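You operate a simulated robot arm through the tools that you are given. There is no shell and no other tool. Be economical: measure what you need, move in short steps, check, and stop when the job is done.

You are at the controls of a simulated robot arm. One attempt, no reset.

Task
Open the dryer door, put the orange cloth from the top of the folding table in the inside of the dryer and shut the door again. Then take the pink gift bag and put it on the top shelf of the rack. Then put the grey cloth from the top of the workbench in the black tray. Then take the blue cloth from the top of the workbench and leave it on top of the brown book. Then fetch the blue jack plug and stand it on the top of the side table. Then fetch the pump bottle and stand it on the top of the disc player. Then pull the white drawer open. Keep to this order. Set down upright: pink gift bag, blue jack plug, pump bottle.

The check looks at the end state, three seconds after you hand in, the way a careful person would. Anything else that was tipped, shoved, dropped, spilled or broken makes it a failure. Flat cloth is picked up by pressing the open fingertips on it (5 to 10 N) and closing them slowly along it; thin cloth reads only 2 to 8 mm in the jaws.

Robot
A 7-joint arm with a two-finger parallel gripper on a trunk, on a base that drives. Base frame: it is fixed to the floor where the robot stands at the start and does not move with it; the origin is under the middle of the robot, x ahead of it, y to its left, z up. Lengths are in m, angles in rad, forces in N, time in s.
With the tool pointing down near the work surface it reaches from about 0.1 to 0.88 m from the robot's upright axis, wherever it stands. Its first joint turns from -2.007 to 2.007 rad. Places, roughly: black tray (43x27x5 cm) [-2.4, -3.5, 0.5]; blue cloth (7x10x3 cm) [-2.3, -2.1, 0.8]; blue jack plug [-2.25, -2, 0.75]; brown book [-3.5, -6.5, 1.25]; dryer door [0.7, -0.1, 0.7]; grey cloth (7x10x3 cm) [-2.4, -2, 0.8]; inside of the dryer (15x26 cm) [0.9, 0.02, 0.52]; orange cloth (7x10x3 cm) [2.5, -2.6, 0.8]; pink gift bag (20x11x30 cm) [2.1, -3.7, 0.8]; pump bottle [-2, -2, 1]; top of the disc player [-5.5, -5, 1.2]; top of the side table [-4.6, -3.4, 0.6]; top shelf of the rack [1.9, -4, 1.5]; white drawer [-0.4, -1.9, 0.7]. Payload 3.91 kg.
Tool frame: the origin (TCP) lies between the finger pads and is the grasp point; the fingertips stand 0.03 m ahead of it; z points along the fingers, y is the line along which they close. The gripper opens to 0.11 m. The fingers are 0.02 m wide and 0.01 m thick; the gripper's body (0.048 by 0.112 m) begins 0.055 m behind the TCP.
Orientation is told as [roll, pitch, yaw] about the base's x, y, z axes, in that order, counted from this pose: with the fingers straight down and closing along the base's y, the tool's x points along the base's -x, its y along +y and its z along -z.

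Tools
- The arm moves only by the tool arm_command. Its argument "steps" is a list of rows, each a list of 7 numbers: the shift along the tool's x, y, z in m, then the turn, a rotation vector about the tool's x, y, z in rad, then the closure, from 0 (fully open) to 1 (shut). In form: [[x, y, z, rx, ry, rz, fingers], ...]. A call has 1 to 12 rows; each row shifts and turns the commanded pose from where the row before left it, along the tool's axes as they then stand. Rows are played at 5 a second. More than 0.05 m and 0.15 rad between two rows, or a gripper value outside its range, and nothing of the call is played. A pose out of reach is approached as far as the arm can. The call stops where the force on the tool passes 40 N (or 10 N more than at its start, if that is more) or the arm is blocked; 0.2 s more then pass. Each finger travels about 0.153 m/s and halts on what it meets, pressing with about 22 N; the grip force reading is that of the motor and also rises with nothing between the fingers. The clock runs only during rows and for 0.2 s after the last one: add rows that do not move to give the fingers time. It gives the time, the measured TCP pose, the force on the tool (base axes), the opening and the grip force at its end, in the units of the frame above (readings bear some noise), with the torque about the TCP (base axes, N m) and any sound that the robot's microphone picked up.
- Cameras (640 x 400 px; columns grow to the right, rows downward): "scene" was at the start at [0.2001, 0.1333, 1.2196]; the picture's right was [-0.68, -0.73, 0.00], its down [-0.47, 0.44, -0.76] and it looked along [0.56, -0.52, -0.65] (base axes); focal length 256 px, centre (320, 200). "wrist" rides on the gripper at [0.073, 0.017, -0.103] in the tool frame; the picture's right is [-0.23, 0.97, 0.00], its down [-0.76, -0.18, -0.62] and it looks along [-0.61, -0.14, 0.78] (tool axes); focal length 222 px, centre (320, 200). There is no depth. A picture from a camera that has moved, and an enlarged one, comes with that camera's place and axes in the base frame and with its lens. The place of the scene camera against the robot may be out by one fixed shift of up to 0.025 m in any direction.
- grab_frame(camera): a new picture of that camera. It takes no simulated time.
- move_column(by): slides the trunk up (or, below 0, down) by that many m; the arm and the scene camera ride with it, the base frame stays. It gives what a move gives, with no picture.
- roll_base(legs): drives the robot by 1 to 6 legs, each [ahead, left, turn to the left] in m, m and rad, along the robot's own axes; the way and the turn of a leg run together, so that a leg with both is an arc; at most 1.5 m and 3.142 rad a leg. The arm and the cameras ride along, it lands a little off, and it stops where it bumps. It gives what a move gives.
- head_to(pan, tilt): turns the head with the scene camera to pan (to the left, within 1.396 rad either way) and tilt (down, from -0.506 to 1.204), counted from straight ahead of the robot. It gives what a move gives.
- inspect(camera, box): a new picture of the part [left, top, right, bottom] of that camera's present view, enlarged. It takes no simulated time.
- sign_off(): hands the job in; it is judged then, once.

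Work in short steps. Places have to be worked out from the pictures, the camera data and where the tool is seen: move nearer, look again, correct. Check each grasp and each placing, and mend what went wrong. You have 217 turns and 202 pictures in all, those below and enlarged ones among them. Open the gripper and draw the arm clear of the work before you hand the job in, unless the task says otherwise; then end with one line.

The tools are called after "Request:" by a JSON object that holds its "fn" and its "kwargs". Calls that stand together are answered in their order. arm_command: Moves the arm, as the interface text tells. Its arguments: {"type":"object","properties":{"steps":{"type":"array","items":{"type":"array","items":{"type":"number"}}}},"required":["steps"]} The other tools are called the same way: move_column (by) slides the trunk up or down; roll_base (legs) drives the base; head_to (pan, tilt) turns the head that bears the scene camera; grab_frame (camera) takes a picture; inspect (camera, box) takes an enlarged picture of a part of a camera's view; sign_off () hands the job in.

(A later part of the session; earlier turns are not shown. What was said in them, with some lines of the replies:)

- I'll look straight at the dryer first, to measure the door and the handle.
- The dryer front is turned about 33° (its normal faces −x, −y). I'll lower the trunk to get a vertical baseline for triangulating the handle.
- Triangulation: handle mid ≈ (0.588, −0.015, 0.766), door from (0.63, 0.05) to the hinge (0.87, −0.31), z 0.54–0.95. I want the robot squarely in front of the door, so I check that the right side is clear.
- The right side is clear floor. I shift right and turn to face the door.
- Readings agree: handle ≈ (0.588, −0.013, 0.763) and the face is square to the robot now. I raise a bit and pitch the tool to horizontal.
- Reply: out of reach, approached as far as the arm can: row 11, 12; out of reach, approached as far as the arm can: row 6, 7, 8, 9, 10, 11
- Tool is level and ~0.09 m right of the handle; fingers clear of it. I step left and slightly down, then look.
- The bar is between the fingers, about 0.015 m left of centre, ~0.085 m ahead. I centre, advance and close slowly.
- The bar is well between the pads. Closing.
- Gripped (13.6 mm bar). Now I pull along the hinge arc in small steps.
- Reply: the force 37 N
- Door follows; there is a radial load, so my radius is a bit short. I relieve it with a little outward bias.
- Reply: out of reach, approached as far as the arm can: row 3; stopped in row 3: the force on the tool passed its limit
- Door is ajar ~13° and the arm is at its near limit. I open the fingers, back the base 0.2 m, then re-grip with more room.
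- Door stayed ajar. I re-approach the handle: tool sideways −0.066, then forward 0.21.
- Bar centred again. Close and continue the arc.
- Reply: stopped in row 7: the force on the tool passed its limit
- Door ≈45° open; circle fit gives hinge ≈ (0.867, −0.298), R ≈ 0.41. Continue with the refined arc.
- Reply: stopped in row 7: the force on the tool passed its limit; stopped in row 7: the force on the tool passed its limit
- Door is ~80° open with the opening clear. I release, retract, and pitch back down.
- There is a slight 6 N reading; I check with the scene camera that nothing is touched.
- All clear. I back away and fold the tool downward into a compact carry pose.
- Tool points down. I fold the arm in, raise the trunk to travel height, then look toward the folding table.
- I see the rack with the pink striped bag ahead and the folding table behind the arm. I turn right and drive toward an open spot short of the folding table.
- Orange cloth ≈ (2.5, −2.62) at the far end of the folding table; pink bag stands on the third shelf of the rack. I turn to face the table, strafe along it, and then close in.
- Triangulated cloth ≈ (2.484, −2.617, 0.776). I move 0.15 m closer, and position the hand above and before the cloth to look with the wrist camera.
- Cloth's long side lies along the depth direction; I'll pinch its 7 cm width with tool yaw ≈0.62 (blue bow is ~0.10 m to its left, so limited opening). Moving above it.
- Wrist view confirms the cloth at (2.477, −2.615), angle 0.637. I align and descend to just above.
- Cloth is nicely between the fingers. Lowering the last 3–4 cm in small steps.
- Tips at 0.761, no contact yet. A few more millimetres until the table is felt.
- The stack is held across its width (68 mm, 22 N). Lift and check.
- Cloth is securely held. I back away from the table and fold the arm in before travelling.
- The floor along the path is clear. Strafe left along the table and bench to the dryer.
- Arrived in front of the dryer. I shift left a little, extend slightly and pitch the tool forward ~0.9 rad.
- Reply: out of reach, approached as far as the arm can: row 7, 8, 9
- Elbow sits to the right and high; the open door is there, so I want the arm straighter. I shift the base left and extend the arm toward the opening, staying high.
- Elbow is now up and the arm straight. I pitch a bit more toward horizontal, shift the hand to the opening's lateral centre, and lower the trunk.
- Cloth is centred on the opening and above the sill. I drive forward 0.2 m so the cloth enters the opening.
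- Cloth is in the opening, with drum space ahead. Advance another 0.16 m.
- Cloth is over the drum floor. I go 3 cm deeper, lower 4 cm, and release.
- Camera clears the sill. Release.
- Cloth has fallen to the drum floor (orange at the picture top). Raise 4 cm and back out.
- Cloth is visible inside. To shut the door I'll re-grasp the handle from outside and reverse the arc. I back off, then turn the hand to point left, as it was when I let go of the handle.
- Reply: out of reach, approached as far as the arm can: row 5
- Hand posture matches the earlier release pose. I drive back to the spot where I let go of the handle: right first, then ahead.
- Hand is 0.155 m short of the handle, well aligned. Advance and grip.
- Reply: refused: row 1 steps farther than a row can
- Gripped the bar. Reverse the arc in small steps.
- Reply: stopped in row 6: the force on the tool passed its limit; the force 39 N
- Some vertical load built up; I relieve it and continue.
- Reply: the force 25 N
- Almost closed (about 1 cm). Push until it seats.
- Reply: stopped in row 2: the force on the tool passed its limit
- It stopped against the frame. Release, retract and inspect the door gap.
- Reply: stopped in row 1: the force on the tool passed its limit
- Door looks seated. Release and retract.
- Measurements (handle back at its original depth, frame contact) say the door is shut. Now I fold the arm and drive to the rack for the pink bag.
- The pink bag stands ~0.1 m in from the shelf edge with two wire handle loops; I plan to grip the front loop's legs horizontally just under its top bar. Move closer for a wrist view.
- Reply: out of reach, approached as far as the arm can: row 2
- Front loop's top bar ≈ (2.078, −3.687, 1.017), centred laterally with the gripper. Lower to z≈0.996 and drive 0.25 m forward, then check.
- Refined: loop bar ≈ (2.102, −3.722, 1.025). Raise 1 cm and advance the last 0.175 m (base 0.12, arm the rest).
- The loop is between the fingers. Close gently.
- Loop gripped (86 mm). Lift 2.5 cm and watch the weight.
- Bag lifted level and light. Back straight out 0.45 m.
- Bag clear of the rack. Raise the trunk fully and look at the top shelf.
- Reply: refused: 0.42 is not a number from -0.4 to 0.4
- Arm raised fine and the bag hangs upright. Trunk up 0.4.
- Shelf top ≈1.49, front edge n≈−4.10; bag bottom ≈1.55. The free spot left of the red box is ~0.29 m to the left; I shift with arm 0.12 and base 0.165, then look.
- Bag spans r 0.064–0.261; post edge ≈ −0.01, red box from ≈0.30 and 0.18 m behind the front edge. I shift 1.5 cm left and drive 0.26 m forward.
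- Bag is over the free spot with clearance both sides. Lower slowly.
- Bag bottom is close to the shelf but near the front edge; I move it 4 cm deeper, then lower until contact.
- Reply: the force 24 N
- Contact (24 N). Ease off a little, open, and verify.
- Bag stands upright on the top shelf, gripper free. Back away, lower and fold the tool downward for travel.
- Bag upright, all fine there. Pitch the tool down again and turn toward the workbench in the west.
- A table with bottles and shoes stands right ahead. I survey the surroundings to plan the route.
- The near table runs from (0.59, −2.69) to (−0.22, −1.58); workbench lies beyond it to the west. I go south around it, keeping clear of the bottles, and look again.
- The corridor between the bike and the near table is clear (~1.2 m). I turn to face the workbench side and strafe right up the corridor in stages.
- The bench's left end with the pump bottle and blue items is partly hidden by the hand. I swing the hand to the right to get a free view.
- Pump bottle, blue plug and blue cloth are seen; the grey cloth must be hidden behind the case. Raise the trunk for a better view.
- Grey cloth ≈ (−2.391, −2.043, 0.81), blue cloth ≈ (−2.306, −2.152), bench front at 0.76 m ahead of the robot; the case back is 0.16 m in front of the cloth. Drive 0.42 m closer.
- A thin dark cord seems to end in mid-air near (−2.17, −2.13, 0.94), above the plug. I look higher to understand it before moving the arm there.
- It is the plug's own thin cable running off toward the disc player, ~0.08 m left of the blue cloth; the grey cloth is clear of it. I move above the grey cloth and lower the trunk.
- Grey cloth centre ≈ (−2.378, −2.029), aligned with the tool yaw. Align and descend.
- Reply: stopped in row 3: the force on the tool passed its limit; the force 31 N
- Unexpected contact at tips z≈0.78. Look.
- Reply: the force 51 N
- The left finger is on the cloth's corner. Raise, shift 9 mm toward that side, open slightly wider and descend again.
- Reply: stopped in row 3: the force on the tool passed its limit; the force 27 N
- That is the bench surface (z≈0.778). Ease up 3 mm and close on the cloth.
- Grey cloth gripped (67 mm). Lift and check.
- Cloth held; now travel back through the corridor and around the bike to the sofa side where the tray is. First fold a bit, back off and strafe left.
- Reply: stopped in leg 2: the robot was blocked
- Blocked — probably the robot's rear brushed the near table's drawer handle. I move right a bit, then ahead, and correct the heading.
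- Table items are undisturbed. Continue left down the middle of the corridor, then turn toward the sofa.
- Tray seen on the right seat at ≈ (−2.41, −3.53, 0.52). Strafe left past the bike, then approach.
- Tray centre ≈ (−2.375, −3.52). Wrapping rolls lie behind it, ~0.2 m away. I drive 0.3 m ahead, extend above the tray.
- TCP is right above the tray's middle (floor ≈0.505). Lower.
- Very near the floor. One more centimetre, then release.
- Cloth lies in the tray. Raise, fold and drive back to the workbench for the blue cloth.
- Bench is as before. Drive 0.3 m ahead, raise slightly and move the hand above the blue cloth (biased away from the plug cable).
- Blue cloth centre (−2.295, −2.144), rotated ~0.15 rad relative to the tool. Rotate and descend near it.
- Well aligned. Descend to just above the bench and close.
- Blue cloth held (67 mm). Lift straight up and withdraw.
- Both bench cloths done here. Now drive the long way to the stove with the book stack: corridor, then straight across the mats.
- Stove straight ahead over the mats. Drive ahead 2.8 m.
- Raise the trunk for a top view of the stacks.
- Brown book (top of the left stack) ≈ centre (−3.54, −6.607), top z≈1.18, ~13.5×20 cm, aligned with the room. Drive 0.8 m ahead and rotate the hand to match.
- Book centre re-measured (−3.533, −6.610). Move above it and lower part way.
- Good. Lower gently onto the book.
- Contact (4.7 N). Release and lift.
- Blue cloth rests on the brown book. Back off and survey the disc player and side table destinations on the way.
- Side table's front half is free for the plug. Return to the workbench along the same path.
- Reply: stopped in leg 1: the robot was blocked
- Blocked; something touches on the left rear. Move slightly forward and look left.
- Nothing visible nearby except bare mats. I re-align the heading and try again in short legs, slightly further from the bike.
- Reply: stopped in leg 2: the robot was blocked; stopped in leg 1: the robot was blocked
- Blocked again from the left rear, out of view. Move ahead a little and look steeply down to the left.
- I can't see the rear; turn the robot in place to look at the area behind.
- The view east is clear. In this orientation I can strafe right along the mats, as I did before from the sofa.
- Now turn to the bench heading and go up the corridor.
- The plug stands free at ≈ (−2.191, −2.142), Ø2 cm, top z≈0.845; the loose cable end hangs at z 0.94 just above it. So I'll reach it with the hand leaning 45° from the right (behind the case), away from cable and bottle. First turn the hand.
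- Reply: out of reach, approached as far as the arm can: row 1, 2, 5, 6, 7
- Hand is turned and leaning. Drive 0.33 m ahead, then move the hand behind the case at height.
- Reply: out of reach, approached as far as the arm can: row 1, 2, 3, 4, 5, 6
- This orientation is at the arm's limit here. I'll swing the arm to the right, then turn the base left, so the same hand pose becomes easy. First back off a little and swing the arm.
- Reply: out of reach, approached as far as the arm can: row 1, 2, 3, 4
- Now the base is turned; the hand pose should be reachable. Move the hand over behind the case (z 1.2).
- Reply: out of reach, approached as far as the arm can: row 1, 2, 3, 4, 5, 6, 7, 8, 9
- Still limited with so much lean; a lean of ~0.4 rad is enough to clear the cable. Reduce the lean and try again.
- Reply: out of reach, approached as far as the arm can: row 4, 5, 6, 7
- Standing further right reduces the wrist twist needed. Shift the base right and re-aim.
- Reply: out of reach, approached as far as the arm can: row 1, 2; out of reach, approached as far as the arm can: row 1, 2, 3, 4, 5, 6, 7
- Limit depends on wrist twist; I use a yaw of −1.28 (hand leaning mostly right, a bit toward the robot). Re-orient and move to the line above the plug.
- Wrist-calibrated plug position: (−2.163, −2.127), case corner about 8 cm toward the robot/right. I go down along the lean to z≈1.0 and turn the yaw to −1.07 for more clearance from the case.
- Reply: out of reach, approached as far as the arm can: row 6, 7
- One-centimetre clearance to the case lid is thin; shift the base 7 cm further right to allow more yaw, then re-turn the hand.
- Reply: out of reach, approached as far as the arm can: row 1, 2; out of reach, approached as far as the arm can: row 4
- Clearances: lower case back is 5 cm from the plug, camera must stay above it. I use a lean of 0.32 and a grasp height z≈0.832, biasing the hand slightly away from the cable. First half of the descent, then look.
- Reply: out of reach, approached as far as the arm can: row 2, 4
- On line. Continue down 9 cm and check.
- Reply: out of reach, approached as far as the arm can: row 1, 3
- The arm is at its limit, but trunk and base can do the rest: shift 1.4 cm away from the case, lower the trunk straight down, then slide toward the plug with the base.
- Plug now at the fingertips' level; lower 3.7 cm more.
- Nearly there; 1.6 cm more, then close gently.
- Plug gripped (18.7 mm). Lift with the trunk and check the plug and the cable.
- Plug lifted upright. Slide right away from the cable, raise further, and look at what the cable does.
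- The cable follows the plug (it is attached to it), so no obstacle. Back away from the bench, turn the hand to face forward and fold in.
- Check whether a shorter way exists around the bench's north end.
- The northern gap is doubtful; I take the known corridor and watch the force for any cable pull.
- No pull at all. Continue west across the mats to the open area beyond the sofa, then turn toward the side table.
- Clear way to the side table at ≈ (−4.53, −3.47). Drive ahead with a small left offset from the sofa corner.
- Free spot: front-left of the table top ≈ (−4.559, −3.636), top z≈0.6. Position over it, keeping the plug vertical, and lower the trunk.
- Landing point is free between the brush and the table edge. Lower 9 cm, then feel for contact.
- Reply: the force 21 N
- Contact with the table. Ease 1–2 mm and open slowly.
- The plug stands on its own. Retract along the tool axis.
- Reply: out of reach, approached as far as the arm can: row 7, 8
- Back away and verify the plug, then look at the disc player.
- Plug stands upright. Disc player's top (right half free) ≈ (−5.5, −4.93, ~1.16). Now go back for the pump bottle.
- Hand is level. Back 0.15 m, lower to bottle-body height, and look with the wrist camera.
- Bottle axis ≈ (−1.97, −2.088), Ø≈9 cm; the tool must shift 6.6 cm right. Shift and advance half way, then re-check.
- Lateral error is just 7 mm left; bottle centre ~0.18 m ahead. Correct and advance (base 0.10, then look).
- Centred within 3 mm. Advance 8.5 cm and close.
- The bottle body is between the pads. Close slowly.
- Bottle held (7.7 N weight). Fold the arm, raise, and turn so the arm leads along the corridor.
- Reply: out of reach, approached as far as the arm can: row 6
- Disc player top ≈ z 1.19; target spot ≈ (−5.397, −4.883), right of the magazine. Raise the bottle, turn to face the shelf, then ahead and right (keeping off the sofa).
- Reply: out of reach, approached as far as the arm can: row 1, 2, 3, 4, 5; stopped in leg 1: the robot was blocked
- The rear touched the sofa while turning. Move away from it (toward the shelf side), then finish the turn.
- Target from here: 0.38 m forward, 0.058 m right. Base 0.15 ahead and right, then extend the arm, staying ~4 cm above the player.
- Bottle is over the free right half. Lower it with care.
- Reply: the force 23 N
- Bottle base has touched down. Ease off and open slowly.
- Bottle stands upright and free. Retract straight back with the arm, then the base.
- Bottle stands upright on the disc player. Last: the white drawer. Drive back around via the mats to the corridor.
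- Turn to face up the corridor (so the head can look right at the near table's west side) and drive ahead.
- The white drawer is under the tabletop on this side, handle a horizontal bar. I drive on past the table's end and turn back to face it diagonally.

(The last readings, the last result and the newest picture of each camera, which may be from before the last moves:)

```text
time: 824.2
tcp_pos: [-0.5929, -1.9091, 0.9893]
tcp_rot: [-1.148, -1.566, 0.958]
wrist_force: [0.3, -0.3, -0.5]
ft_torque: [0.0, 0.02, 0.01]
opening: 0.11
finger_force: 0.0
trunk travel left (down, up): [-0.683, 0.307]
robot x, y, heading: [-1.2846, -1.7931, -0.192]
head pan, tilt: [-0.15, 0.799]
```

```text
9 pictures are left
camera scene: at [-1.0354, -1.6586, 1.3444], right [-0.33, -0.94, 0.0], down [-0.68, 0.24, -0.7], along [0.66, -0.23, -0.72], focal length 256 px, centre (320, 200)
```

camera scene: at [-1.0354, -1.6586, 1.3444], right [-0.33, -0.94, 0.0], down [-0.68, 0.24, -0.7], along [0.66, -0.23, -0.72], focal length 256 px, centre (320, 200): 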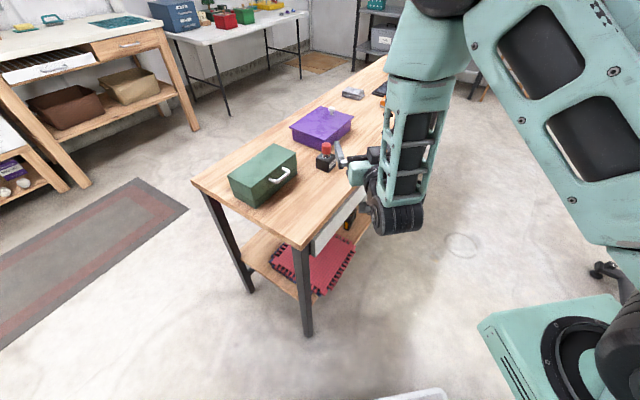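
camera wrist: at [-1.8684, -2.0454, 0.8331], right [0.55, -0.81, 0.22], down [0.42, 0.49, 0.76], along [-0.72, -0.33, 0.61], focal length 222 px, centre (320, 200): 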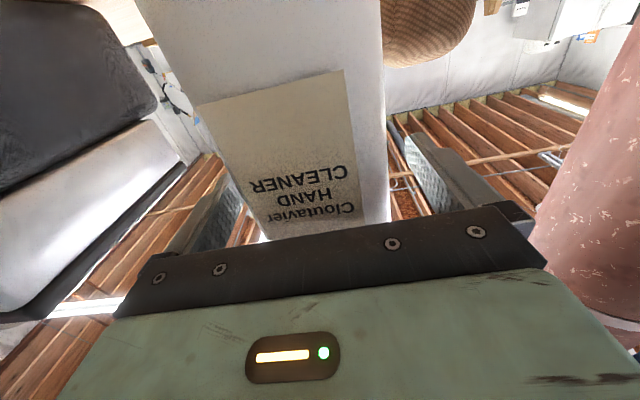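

Table NW corner (−0.673, −1.74), top z≈0.79; drawer handle roughly (−0.43, −2.09, 0.69). I retract the hand, shift the base, lower, and turn the hand to point straight at the drawer.

Request:
{"fn": "arm_command", "kwargs": {"steps": [[0, 0, -0.05, 0, 0, 0, 0], [0, 0, -0.05, 0, 0, 0, 0], [0, 0, -0.05, 0, 0, 0, 0], [0, 0, 0, -0.15, 0, 0, 0], [0, 0, 0, -0.15, 0, 0, 0], [0, 0, 0, -0.15, 0, 0, 0], [0, 0, 0, -0.15, 0, 0, 0], [0, 0, 0, -0.15, 0, 0, 0], [0, 0, 0, 0, 0, 0, 0]]}}

Request:
{"fn": "roll_base", "kwargs": {"legs": [[0.107, -0.105, 0]]}}

Request:
{"fn": "move_column", "kwargs": {"by": -0.29}}

```text
time: 826.2
tcp_pos: [-0.6726, -1.8423, 0.9407]
tcp_rot: [-0.522, -1.566, 1.086]
wrist_force: [-1.2, -0.3, 0.0]
ft_torque: [-0.03, 0.01, 0.0]
opening: 0.1102
finger_force: 0.1
out of reach, approached as far as the arm can: row 2, 3, 4, 5, 6
trunk travel left (down, up): [-0.683, 0.307]
robot x, y, heading: [-1.2867, -1.7917, -0.193]
head pan, tilt: [-0.15, 0.799]
```

```text
time: 827.6
tcp_pos: [-0.5885, -1.9681, 0.939]
tcp_rot: [-0.393, -1.566, 0.953]
wrist_force: [0.0, 0.1, -0.8]
ft_torque: [-0.01, -0.02, -0.01]
opening: 0.1101
finger_force: 0.0
trunk travel left (down, up): [-0.683, 0.307]
robot x, y, heading: [-1.2031, -1.9161, -0.19]
head pan, tilt: [-0.15, 0.799]
```

```text
time: 830.5
tcp_pos: [-0.5884, -1.9684, 0.6499]
tcp_rot: [-0.401, -1.566, 0.961]
wrist_force: [-0.4, -0.2, -0.6]
ft_torque: [-0.01, -0.02, 0.01]
opening: 0.1101
finger_force: 0.1
trunk travel left (down, up): [-0.393, 0.597]
robot x, y, heading: [-1.2027, -1.9119, -0.193]
head pan, tilt: [-0.15, 0.799]
```

Request:
{"fn": "arm_command", "kwargs": {"steps": [[0, 0, -0.04, 0, 0, 0, 0], [0, 0, -0.04, 0, 0, 0, 0], [0, -0.04, 0, 0, 0, 0, 0], [0, -0.04, 0, 0, 0, 0, 0], [0, -0.04, 0, 0, 0, 0, 0], [0, -0.04, 0, 0, 0, 0, 0], [-0.03, 0, 0, 0, 0, 0, 0], [0, 0, 0, 0, 0, 0, 0]]}}

Request:
{"fn": "grab_frame", "kwargs": {"camera": "wrist"}}

```text
time: 831.4
tcp_pos: [-0.5913, -2.0223, 0.6675]
tcp_rot: [2.559, -1.377, -1.979]
wrist_force: [-0.1, 0.7, -0.1]
ft_torque: [0.0, 0.02, 0.0]
opening: 0.1099
finger_force: 0.0
out of reach, approached as far as the arm can: row 1, 2
trunk travel left (down, up): [-0.393, 0.597]
robot x, y, heading: [-1.1969, -1.9138, -0.197]
head pan, tilt: [-0.15, 0.799]
stopped in row 4: the arm was blocked; the commanded pose is now the measured one
```

```text
8 pictures are left
camera wrist: at [-0.6808, -2.0507, 0.5825], right [-0.56, 0.76, 0.33], down [-0.48, -0.61, 0.63], along [0.68, 0.19, 0.71], focal length 222 px, centre (320, 200)
```

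wrist: 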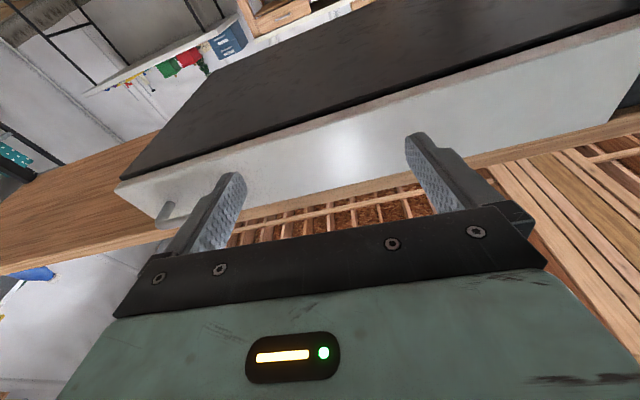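

The handle is a horizontal bar (≈ d −1.575, l −1.5 to −1.6, z 0.70), so a grip from above with the tool pointing down suits. Raise, then pitch the tool down.

Request:
{"fn": "move_column", "kwargs": {"by": 0.32}}

Request:
{"fn": "arm_command", "kwargs": {"steps": [[0, 0, 0, 0, 0.14, 0, 0], [0, 0, 0, 0, 0.14, 0, 0], [0, 0, 0, 0, 0.14, 0, 0], [0, 0, 0, 0, 0.14, 0, 0], [0, 0, 0, 0, 0.14, 0, 0], [0, 0, 0, 0, 0.14, 0, 0], [0, 0, 0, 0, 0.14, 0, 0], [0, 0, 0, 0, 0.14, 0, 0], [0, 0, 0, 0, 0.14, 0, 0], [0, 0, 0, 0, 0.14, 0, 0], [0, 0, 0, 0, 0, 0, 0]]}}

```text
time: 834.6
tcp_pos: [-0.5898, -2.0201, 0.9884]
tcp_rot: [2.557, -1.38, -1.975]
wrist_force: [-0.5, 0.1, -0.2]
ft_torque: [0.0, 0.04, -0.01]
opening: 0.1103
finger_force: 0.0
trunk travel left (down, up): [-0.713, 0.277]
robot x, y, heading: [-1.203, -1.9165, -0.193]
head pan, tilt: [-0.15, 0.799]
```

```text
time: 835.3
tcp_pos: [-0.5811, -1.9876, 1.0404]
tcp_rot: [1.719, -1.34, -1.081]
wrist_force: [0.2, 0.4, -0.8]
ft_torque: [-0.01, 0.04, -0.04]
opening: 0.11
finger_force: 0.1
trunk travel left (down, up): [-0.713, 0.277]
robot x, y, heading: [-1.2019, -1.915, -0.194]
head pan, tilt: [-0.15, 0.799]
stopped in row 3: the arm was blocked; the commanded pose is now the measured one
```

Request:
{"fn": "arm_command", "kwargs": {"steps": [[0, 0, 0.04, 0, 0, 0, 0], [0, 0, 0.04, 0, 0, 0, 0], [0, 0, 0.03, 0.15, 0, 0, 0], [0, 0, 0.03, 0.15, 0, 0, 0], [0, 0, 0, 0.15, 0, 0, 0], [0, 0, 0, 0.15, 0, 0, 0], [0, 0, 0, 0, 0, 0, 0]]}}

```text
time: 836.9
tcp_pos: [-0.4661, -1.9068, 1.0408]
tcp_rot: [1.097, -1.34, -1.06]
wrist_force: [0.1, -0.8, -0.6]
ft_torque: [-0.02, 0.01, 0.03]
opening: 0.11
finger_force: 0.0
trunk travel left (down, up): [-0.713, 0.277]
robot x, y, heading: [-1.1998, -1.9189, -0.19]
head pan, tilt: [-0.15, 0.799]
```

Request:
{"fn": "arm_command", "kwargs": {"steps": [[0, 0, 0, 0, 0.15, 0, 0], [0, 0, 0, 0, 0.15, 0, 0], [0, 0, 0, 0, 0.15, 0, 0], [0, 0, 0, 0, 0.15, 0, 0], [0, 0, 0, 0, 0.15, 0, 0], [0, 0, 0, 0, 0.15, 0, 0], [0, 0, 0, 0, 0.15, 0, 0], [0, 0, 0, 0, 0.15, 0, 0], [0, 0, 0, 0, 0.15, 0, 0], [0, 0, 0, 0, 0, 0, 0]]}}

```text
time: 839.1
tcp_pos: [-0.4661, -1.9078, 1.0421]
tcp_rot: [0.21, -0.111, 0.004]
wrist_force: [0.3, 0.2, 0.2]
ft_torque: [0.04, -0.02, 0.03]
opening: 0.1099
finger_force: 0.1
trunk travel left (down, up): [-0.713, 0.277]
robot x, y, heading: [-1.2003, -1.92, -0.189]
head pan, tilt: [-0.15, 0.799]
```

Request:
{"fn": "arm_command", "kwargs": {"steps": [[0, 0, 0, 0.105, 0.0555, 0.05, 0], [0, 0, 0, 0.105, 0.0555, 0.05, 0], [0, 0, 0, 0, 0, 0.146, 0], [0, 0, 0, 0, 0, 0.146, 0], [0, 0, 0, 0, 0, 0.146, 0], [0, 0, 0, 0, 0, 0.146, 0], [0, 0, 0, 0, 0, 0.146, 0], [0, 0, 0, 0, 0, 0.146, 0], [0, 0, 0, 0, 0, 0, 0]]}}

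```text
time: 841.1
tcp_pos: [-0.4666, -1.9077, 1.0411]
tcp_rot: [-0.007, 0.004, -0.962]
wrist_force: [-0.1, -0.4, -0.4]
ft_torque: [-0.01, 0.0, 0.02]
opening: 0.1101
finger_force: 0.1
trunk travel left (down, up): [-0.713, 0.277]
robot x, y, heading: [-1.2009, -1.9163, -0.193]
head pan, tilt: [-0.15, 0.799]
```

Tool is down and aligned. Move out beside the table edge and look at the handle.

Request:
{"fn": "arm_command", "kwargs": {"steps": [[0, -0.045, 0, 0, 0, 0, 0], [0, -0.045, 0, 0, 0, 0, 0], [0, -0.045, 0, 0, 0, 0, 0], [0, -0.045, 0, 0, 0, 0, 0], [-0.04, 0, 0, 0, 0, 0, 0], [-0.04, 0, 0, 0, 0, 0, 0], [0, 0, 0, 0, 0, 0, 0.3]]}}

Request:
{"fn": "grab_frame", "kwargs": {"camera": "wrist"}}

```text
time: 842.7
tcp_pos: [-0.5682, -2.0766, 1.0417]
tcp_rot: [-0.004, 0.005, -0.962]
wrist_force: [0.2, 0.2, -0.1]
ft_torque: [0.02, 0.0, -0.03]
opening: 0.0769
finger_force: 0.1
trunk travel left (down, up): [-0.713, 0.277]
robot x, y, heading: [-1.202, -1.9155, -0.193]
head pan, tilt: [-0.15, 0.799]
```

```text
7 pictures are left
camera wrist: at [-0.5956, -2.009, 1.1462], right [0.93, 0.37, -0.01], down [0.29, -0.73, 0.62], along [0.23, -0.58, -0.78], focal length 222 px, centre (320, 200)
```

wrist: 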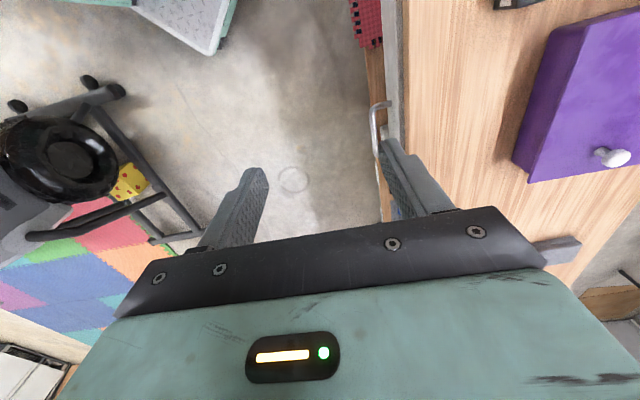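

The bar lies at d≈−1.554, starting l≈−1.467, 2.8 cm off the drawer face. Position the hand just outside it with the inner finger over the gap, lower to z 0.85, and re-check.

Request:
{"fn": "arm_command", "kwargs": {"steps": [[-0.04, 0.0192, 0, 0, 0, 0, 0.27], [-0.04, 0.0192, 0, 0, 0, 0, 0.27], [-0.04, 0.0192, 0, 0, 0, 0, 0.27], [0, 0, 0.05, 0, 0, 0, 0.27], [0, 0, 0.05, 0, 0, 0, 0.27], [0, 0, 0.05, 0, 0, 0, 0.27], [0, 0, 0.04, 0, 0, 0, 0.27], [0, 0, 0, 0, 0, 0, 0.27]]}}

Request:
{"fn": "grab_frame", "kwargs": {"camera": "wrist"}}

```text
time: 844.5
tcp_pos: [-0.4538, -2.1413, 0.8511]
tcp_rot: [-0.005, 0.005, -0.96]
wrist_force: [-0.3, -0.9, -0.7]
ft_torque: [0.01, 0.0, 0.03]
opening: 0.0802
finger_force: 0.0
trunk travel left (down, up): [-0.713, 0.277]
robot x, y, heading: [-1.2016, -1.9194, -0.19]
head pan, tilt: [-0.15, 0.799]
```

```text
6 pictures are left
camera wrist: at [-0.481, -2.0738, 0.9554], right [0.93, 0.37, -0.01], down [0.29, -0.73, 0.62], along [0.23, -0.58, -0.78], focal length 222 px, centre (320, 200)
```

wrist: 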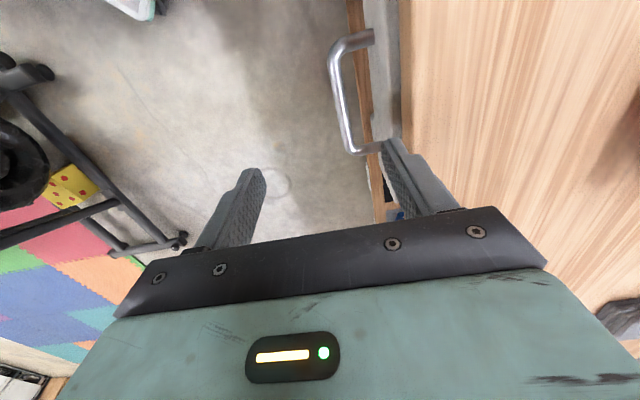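

Bar: d −1.559, l −1.466…−1.558, z≈0.72; the hand is centred. Nudge 4 mm outward and descend so the inner finger passes behind the bar.

Request:
{"fn": "arm_command", "kwargs": {"steps": [[0, -0.004, 0, 0, 0, 0, 0.27], [0, 0, 0.04, 0, 0, 0, 0.27], [0, 0, 0.04, 0, 0, 0, 0.27], [0, 0, 0.02, 0, 0, 0, 0.27], [0, 0, 0.02, 0, 0, 0, 0.27], [0, 0, 0, 0, 0, 0, 0.27]]}}

Request:
{"fn": "grab_frame", "kwargs": {"camera": "wrist"}}

```text
time: 845.9
tcp_pos: [-0.4577, -2.1431, 0.731]
tcp_rot: [-0.005, 0.007, -0.963]
wrist_force: [-0.1, -0.5, 0.5]
ft_torque: [0.0, -0.01, -0.01]
opening: 0.0804
finger_force: 0.1
trunk travel left (down, up): [-0.713, 0.277]
robot x, y, heading: [-1.1989, -1.9121, -0.189]
head pan, tilt: [-0.15, 0.799]
```

```text
5 pictures are left
camera wrist: at [-0.4845, -2.0755, 0.8347], right [0.93, 0.37, -0.01], down [0.29, -0.73, 0.62], along [0.23, -0.58, -0.78], focal length 222 px, centre (320, 200)
```

wrist: 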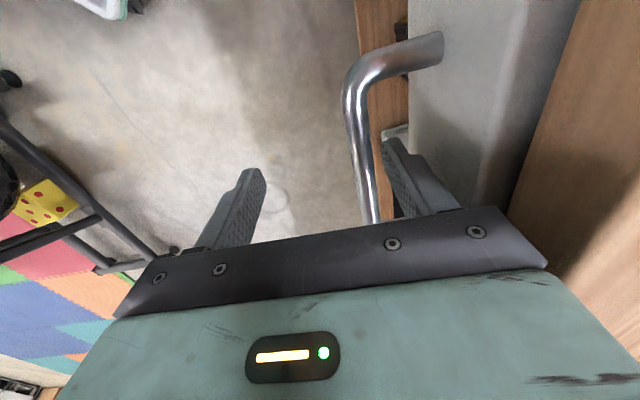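

The bar is between the fingers. Lower 8 mm, close on it.

Request:
{"fn": "arm_command", "kwargs": {"steps": [[0, 0, 0.008, 0, 0, 0, 0.27], [0, 0, 0, 0, 0, 0, 0.4], [0, 0, 0, 0, 0, 0, 0.6], [0, 0, 0, 0, 0, 0, 0.8], [0, 0, 0, 0, 0, 0, 1], [0, 0, 0, 0, 0, 0, 1], [0, 0, 0, 0, 0, 0, 1]]}}

```text
time: 847.5
tcp_pos: [-0.4574, -2.1442, 0.7236]
tcp_rot: [-0.006, 0.004, -0.961]
wrist_force: [-0.6, -0.8, 0.1]
ft_torque: [-0.05, -0.05, 0.93]
opening: 0.0122
finger_force: 45.2
trunk travel left (down, up): [-0.713, 0.277]
robot x, y, heading: [-1.204, -1.9189, -0.194]
head pan, tilt: [-0.15, 0.799]
```

Bar gripped (12 mm). Pull straight out.

Request:
{"fn": "arm_command", "kwargs": {"steps": [[0, -0.02, 0, 0, 0, 0, 1], [0, -0.025, 0, 0, 0, 0, 1], [0, -0.025, 0, 0, 0, 0, 1], [0, -0.025, 0, 0, 0, 0, 1], [0, -0.025, 0, 0, 0, 0, 1], [0, -0.025, 0, 0, 0, 0, 1], [0, 0, 0, 0, 0, 0, 1]]}}

```text
time: 849.1
tcp_pos: [-0.5754, -2.2284, 0.7223]
tcp_rot: [-0.005, 0.005, -0.961]
wrist_force: [12.7, -19.9, -19.6]
ft_torque: [-0.21, -0.22, 0.92]
opening: 0.0119
finger_force: 45.0
trunk travel left (down, up): [-0.713, 0.277]
robot x, y, heading: [-1.2035, -1.9136, -0.191]
head pan, tilt: [-0.15, 0.799]
```

Request:
{"fn": "arm_command", "kwargs": {"steps": [[-0.004, 0, 0.003, 0, 0, 0, 1], [-0.0005, -0.02, 0, 0, 0, 0, 1], [-0.0005, -0.02, 0, 0, 0, 0, 1], [-0.0005, -0.02, 0, 0, 0, 0, 1], [0, 0, 0, 0, 0, 0, 1]]}}

Request:
{"fn": "grab_frame", "kwargs": {"camera": "scene"}}

```text
time: 850.3
tcp_pos: [-0.6242, -2.2661, 0.7227]
tcp_rot: [-0.004, 0.006, -0.959]
wrist_force: [-4.1, 5.8, 33.5]
ft_torque: [0.46, 0.37, 0.89]
opening: 0.0119
finger_force: 45.3
trunk travel left (down, up): [-0.713, 0.277]
robot x, y, heading: [-1.2014, -1.9144, -0.195]
head pan, tilt: [-0.15, 0.799]
```

```text
4 pictures are left
camera scene: at [-0.9517, -1.7831, 1.3748], right [-0.34, -0.94, 0.0], down [-0.67, 0.24, -0.7], along [0.66, -0.23, -0.72], focal length 256 px, centre (320, 200)
```

scene: 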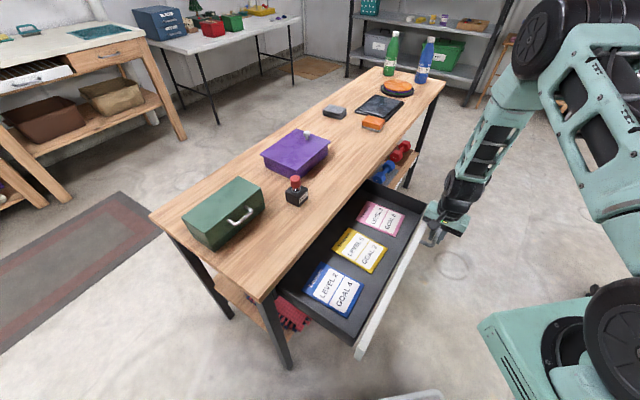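

The drawer is open ~23 cm. Relieve the load, open just slightly (finger behind the bar), lift straight up, and move clear.

Request:
{"fn": "arm_command", "kwargs": {"steps": [[0, 0, -0.003, 0, 0, 0, 1], [0, 0, 0, 0, 0, 0, 0.78], [0, 0, 0, 0, 0, 0, 0.72], [0, 0, 0, 0, 0, 0, 0.72], [0, 0, -0.02, 0, 0, 0, 0.72], [0, 0, -0.04, 0, 0, 0, 0.72], [0, 0, -0.05, 0, 0, 0, 0.72], [0, 0, -0.05, 0, 0, 0, 0.72], [0, 0, -0.05, 0, 0, 0, 0.5], [0, 0, -0.05, 0, 0, 0, 0], [0, 0, 0, 0, 0, 0, 0]]}}

Request:
{"fn": "roll_base", "kwargs": {"legs": [[-0.25, 0.1, 0]]}}

Request:
{"fn": "grab_frame", "kwargs": {"camera": "scene"}}

```text
time: 852.7
tcp_pos: [-0.6202, -2.2651, 0.9862]
tcp_rot: [-0.003, 0.006, -0.961]
wrist_force: [-0.6, 0.2, -0.2]
ft_torque: [-0.03, -0.01, -0.01]
opening: 0.1102
finger_force: 0.1
trunk travel left (down, up): [-0.713, 0.277]
robot x, y, heading: [-1.2019, -1.9196, -0.186]
head pan, tilt: [-0.15, 0.799]
```

```text
time: 854.6
tcp_pos: [-0.8445, -2.1209, 0.9865]
tcp_rot: [-0.004, 0.005, -0.962]
wrist_force: [0.0, -0.6, -0.6]
ft_torque: [0.05, -0.02, -0.03]
opening: 0.1099
finger_force: 0.1
trunk travel left (down, up): [-0.713, 0.277]
robot x, y, heading: [-1.4232, -1.7729, -0.189]
head pan, tilt: [-0.15, 0.799]
```

```text
3 pictures are left
camera scene: at [-1.1754, -1.6383, 1.3744], right [-0.33, -0.94, 0.0], down [-0.68, 0.24, -0.7], along [0.66, -0.23, -0.72], focal length 256 px, centre (320, 200)
```

scene: 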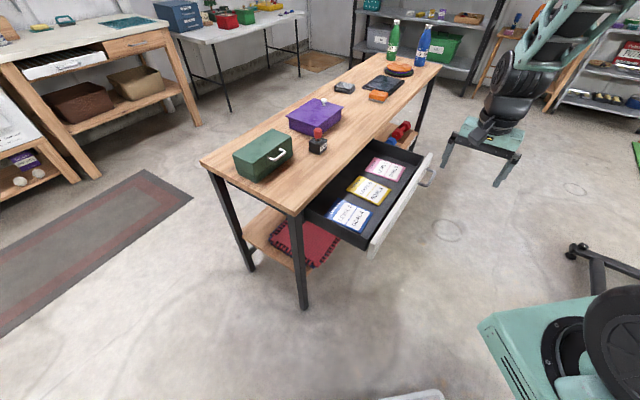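

All done here. One last look at the dryer door to confirm it is still shut.

Request:
{"fn": "head_to", "kwargs": {"pan": 0.84, "tilt": 0.3}}

Request:
{"fn": "inspect", "kwargs": {"camera": "scene", "box": [240, 130, 400, 270]}}

```text
time: 855.9
tcp_pos: [-0.8444, -2.1203, 0.9854]
tcp_rot: [-0.005, 0.007, -0.962]
wrist_force: [-0.3, 0.6, 0.7]
ft_torque: [0.03, 0.02, 0.01]
opening: 0.1101
finger_force: 0.0
trunk travel left (down, up): [-0.713, 0.277]
robot x, y, heading: [-1.4245, -1.771, -0.189]
head pan, tilt: [0.84, 0.3]
```

```text
2.86 times, centred on (320, 200) of scene
camera zoom: at [-1.177, -1.555, 1.4188], right [0.6, -0.8, 0.0], down [-0.24, -0.18, -0.96], along [0.76, 0.58, -0.3], focal length 730 px, centre (320, 200)
```

zoom: 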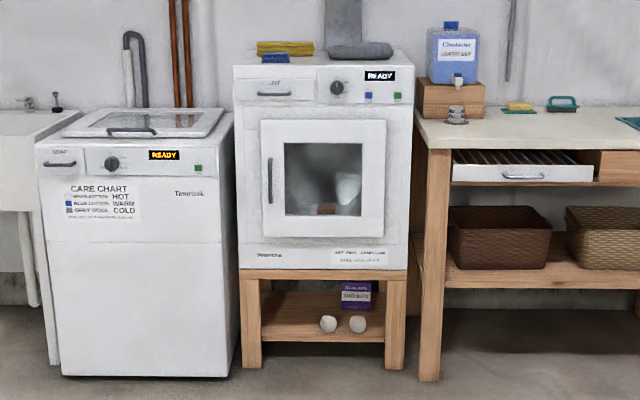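

The dryer door is shut with the orange cloth inside, the gripper is open and the arm is clear. I hand the job in.

Request:
{"fn": "sign_off", "kwargs": {}}

```text
The job is handed in.
```

All seven steps are done in the order given and I have handed the job in; while driving, the base bumped the sofa's left end, the near table's drawer side and an unseen obstacle on the mats, and the pictures I took afterwards showed nothing out of place.
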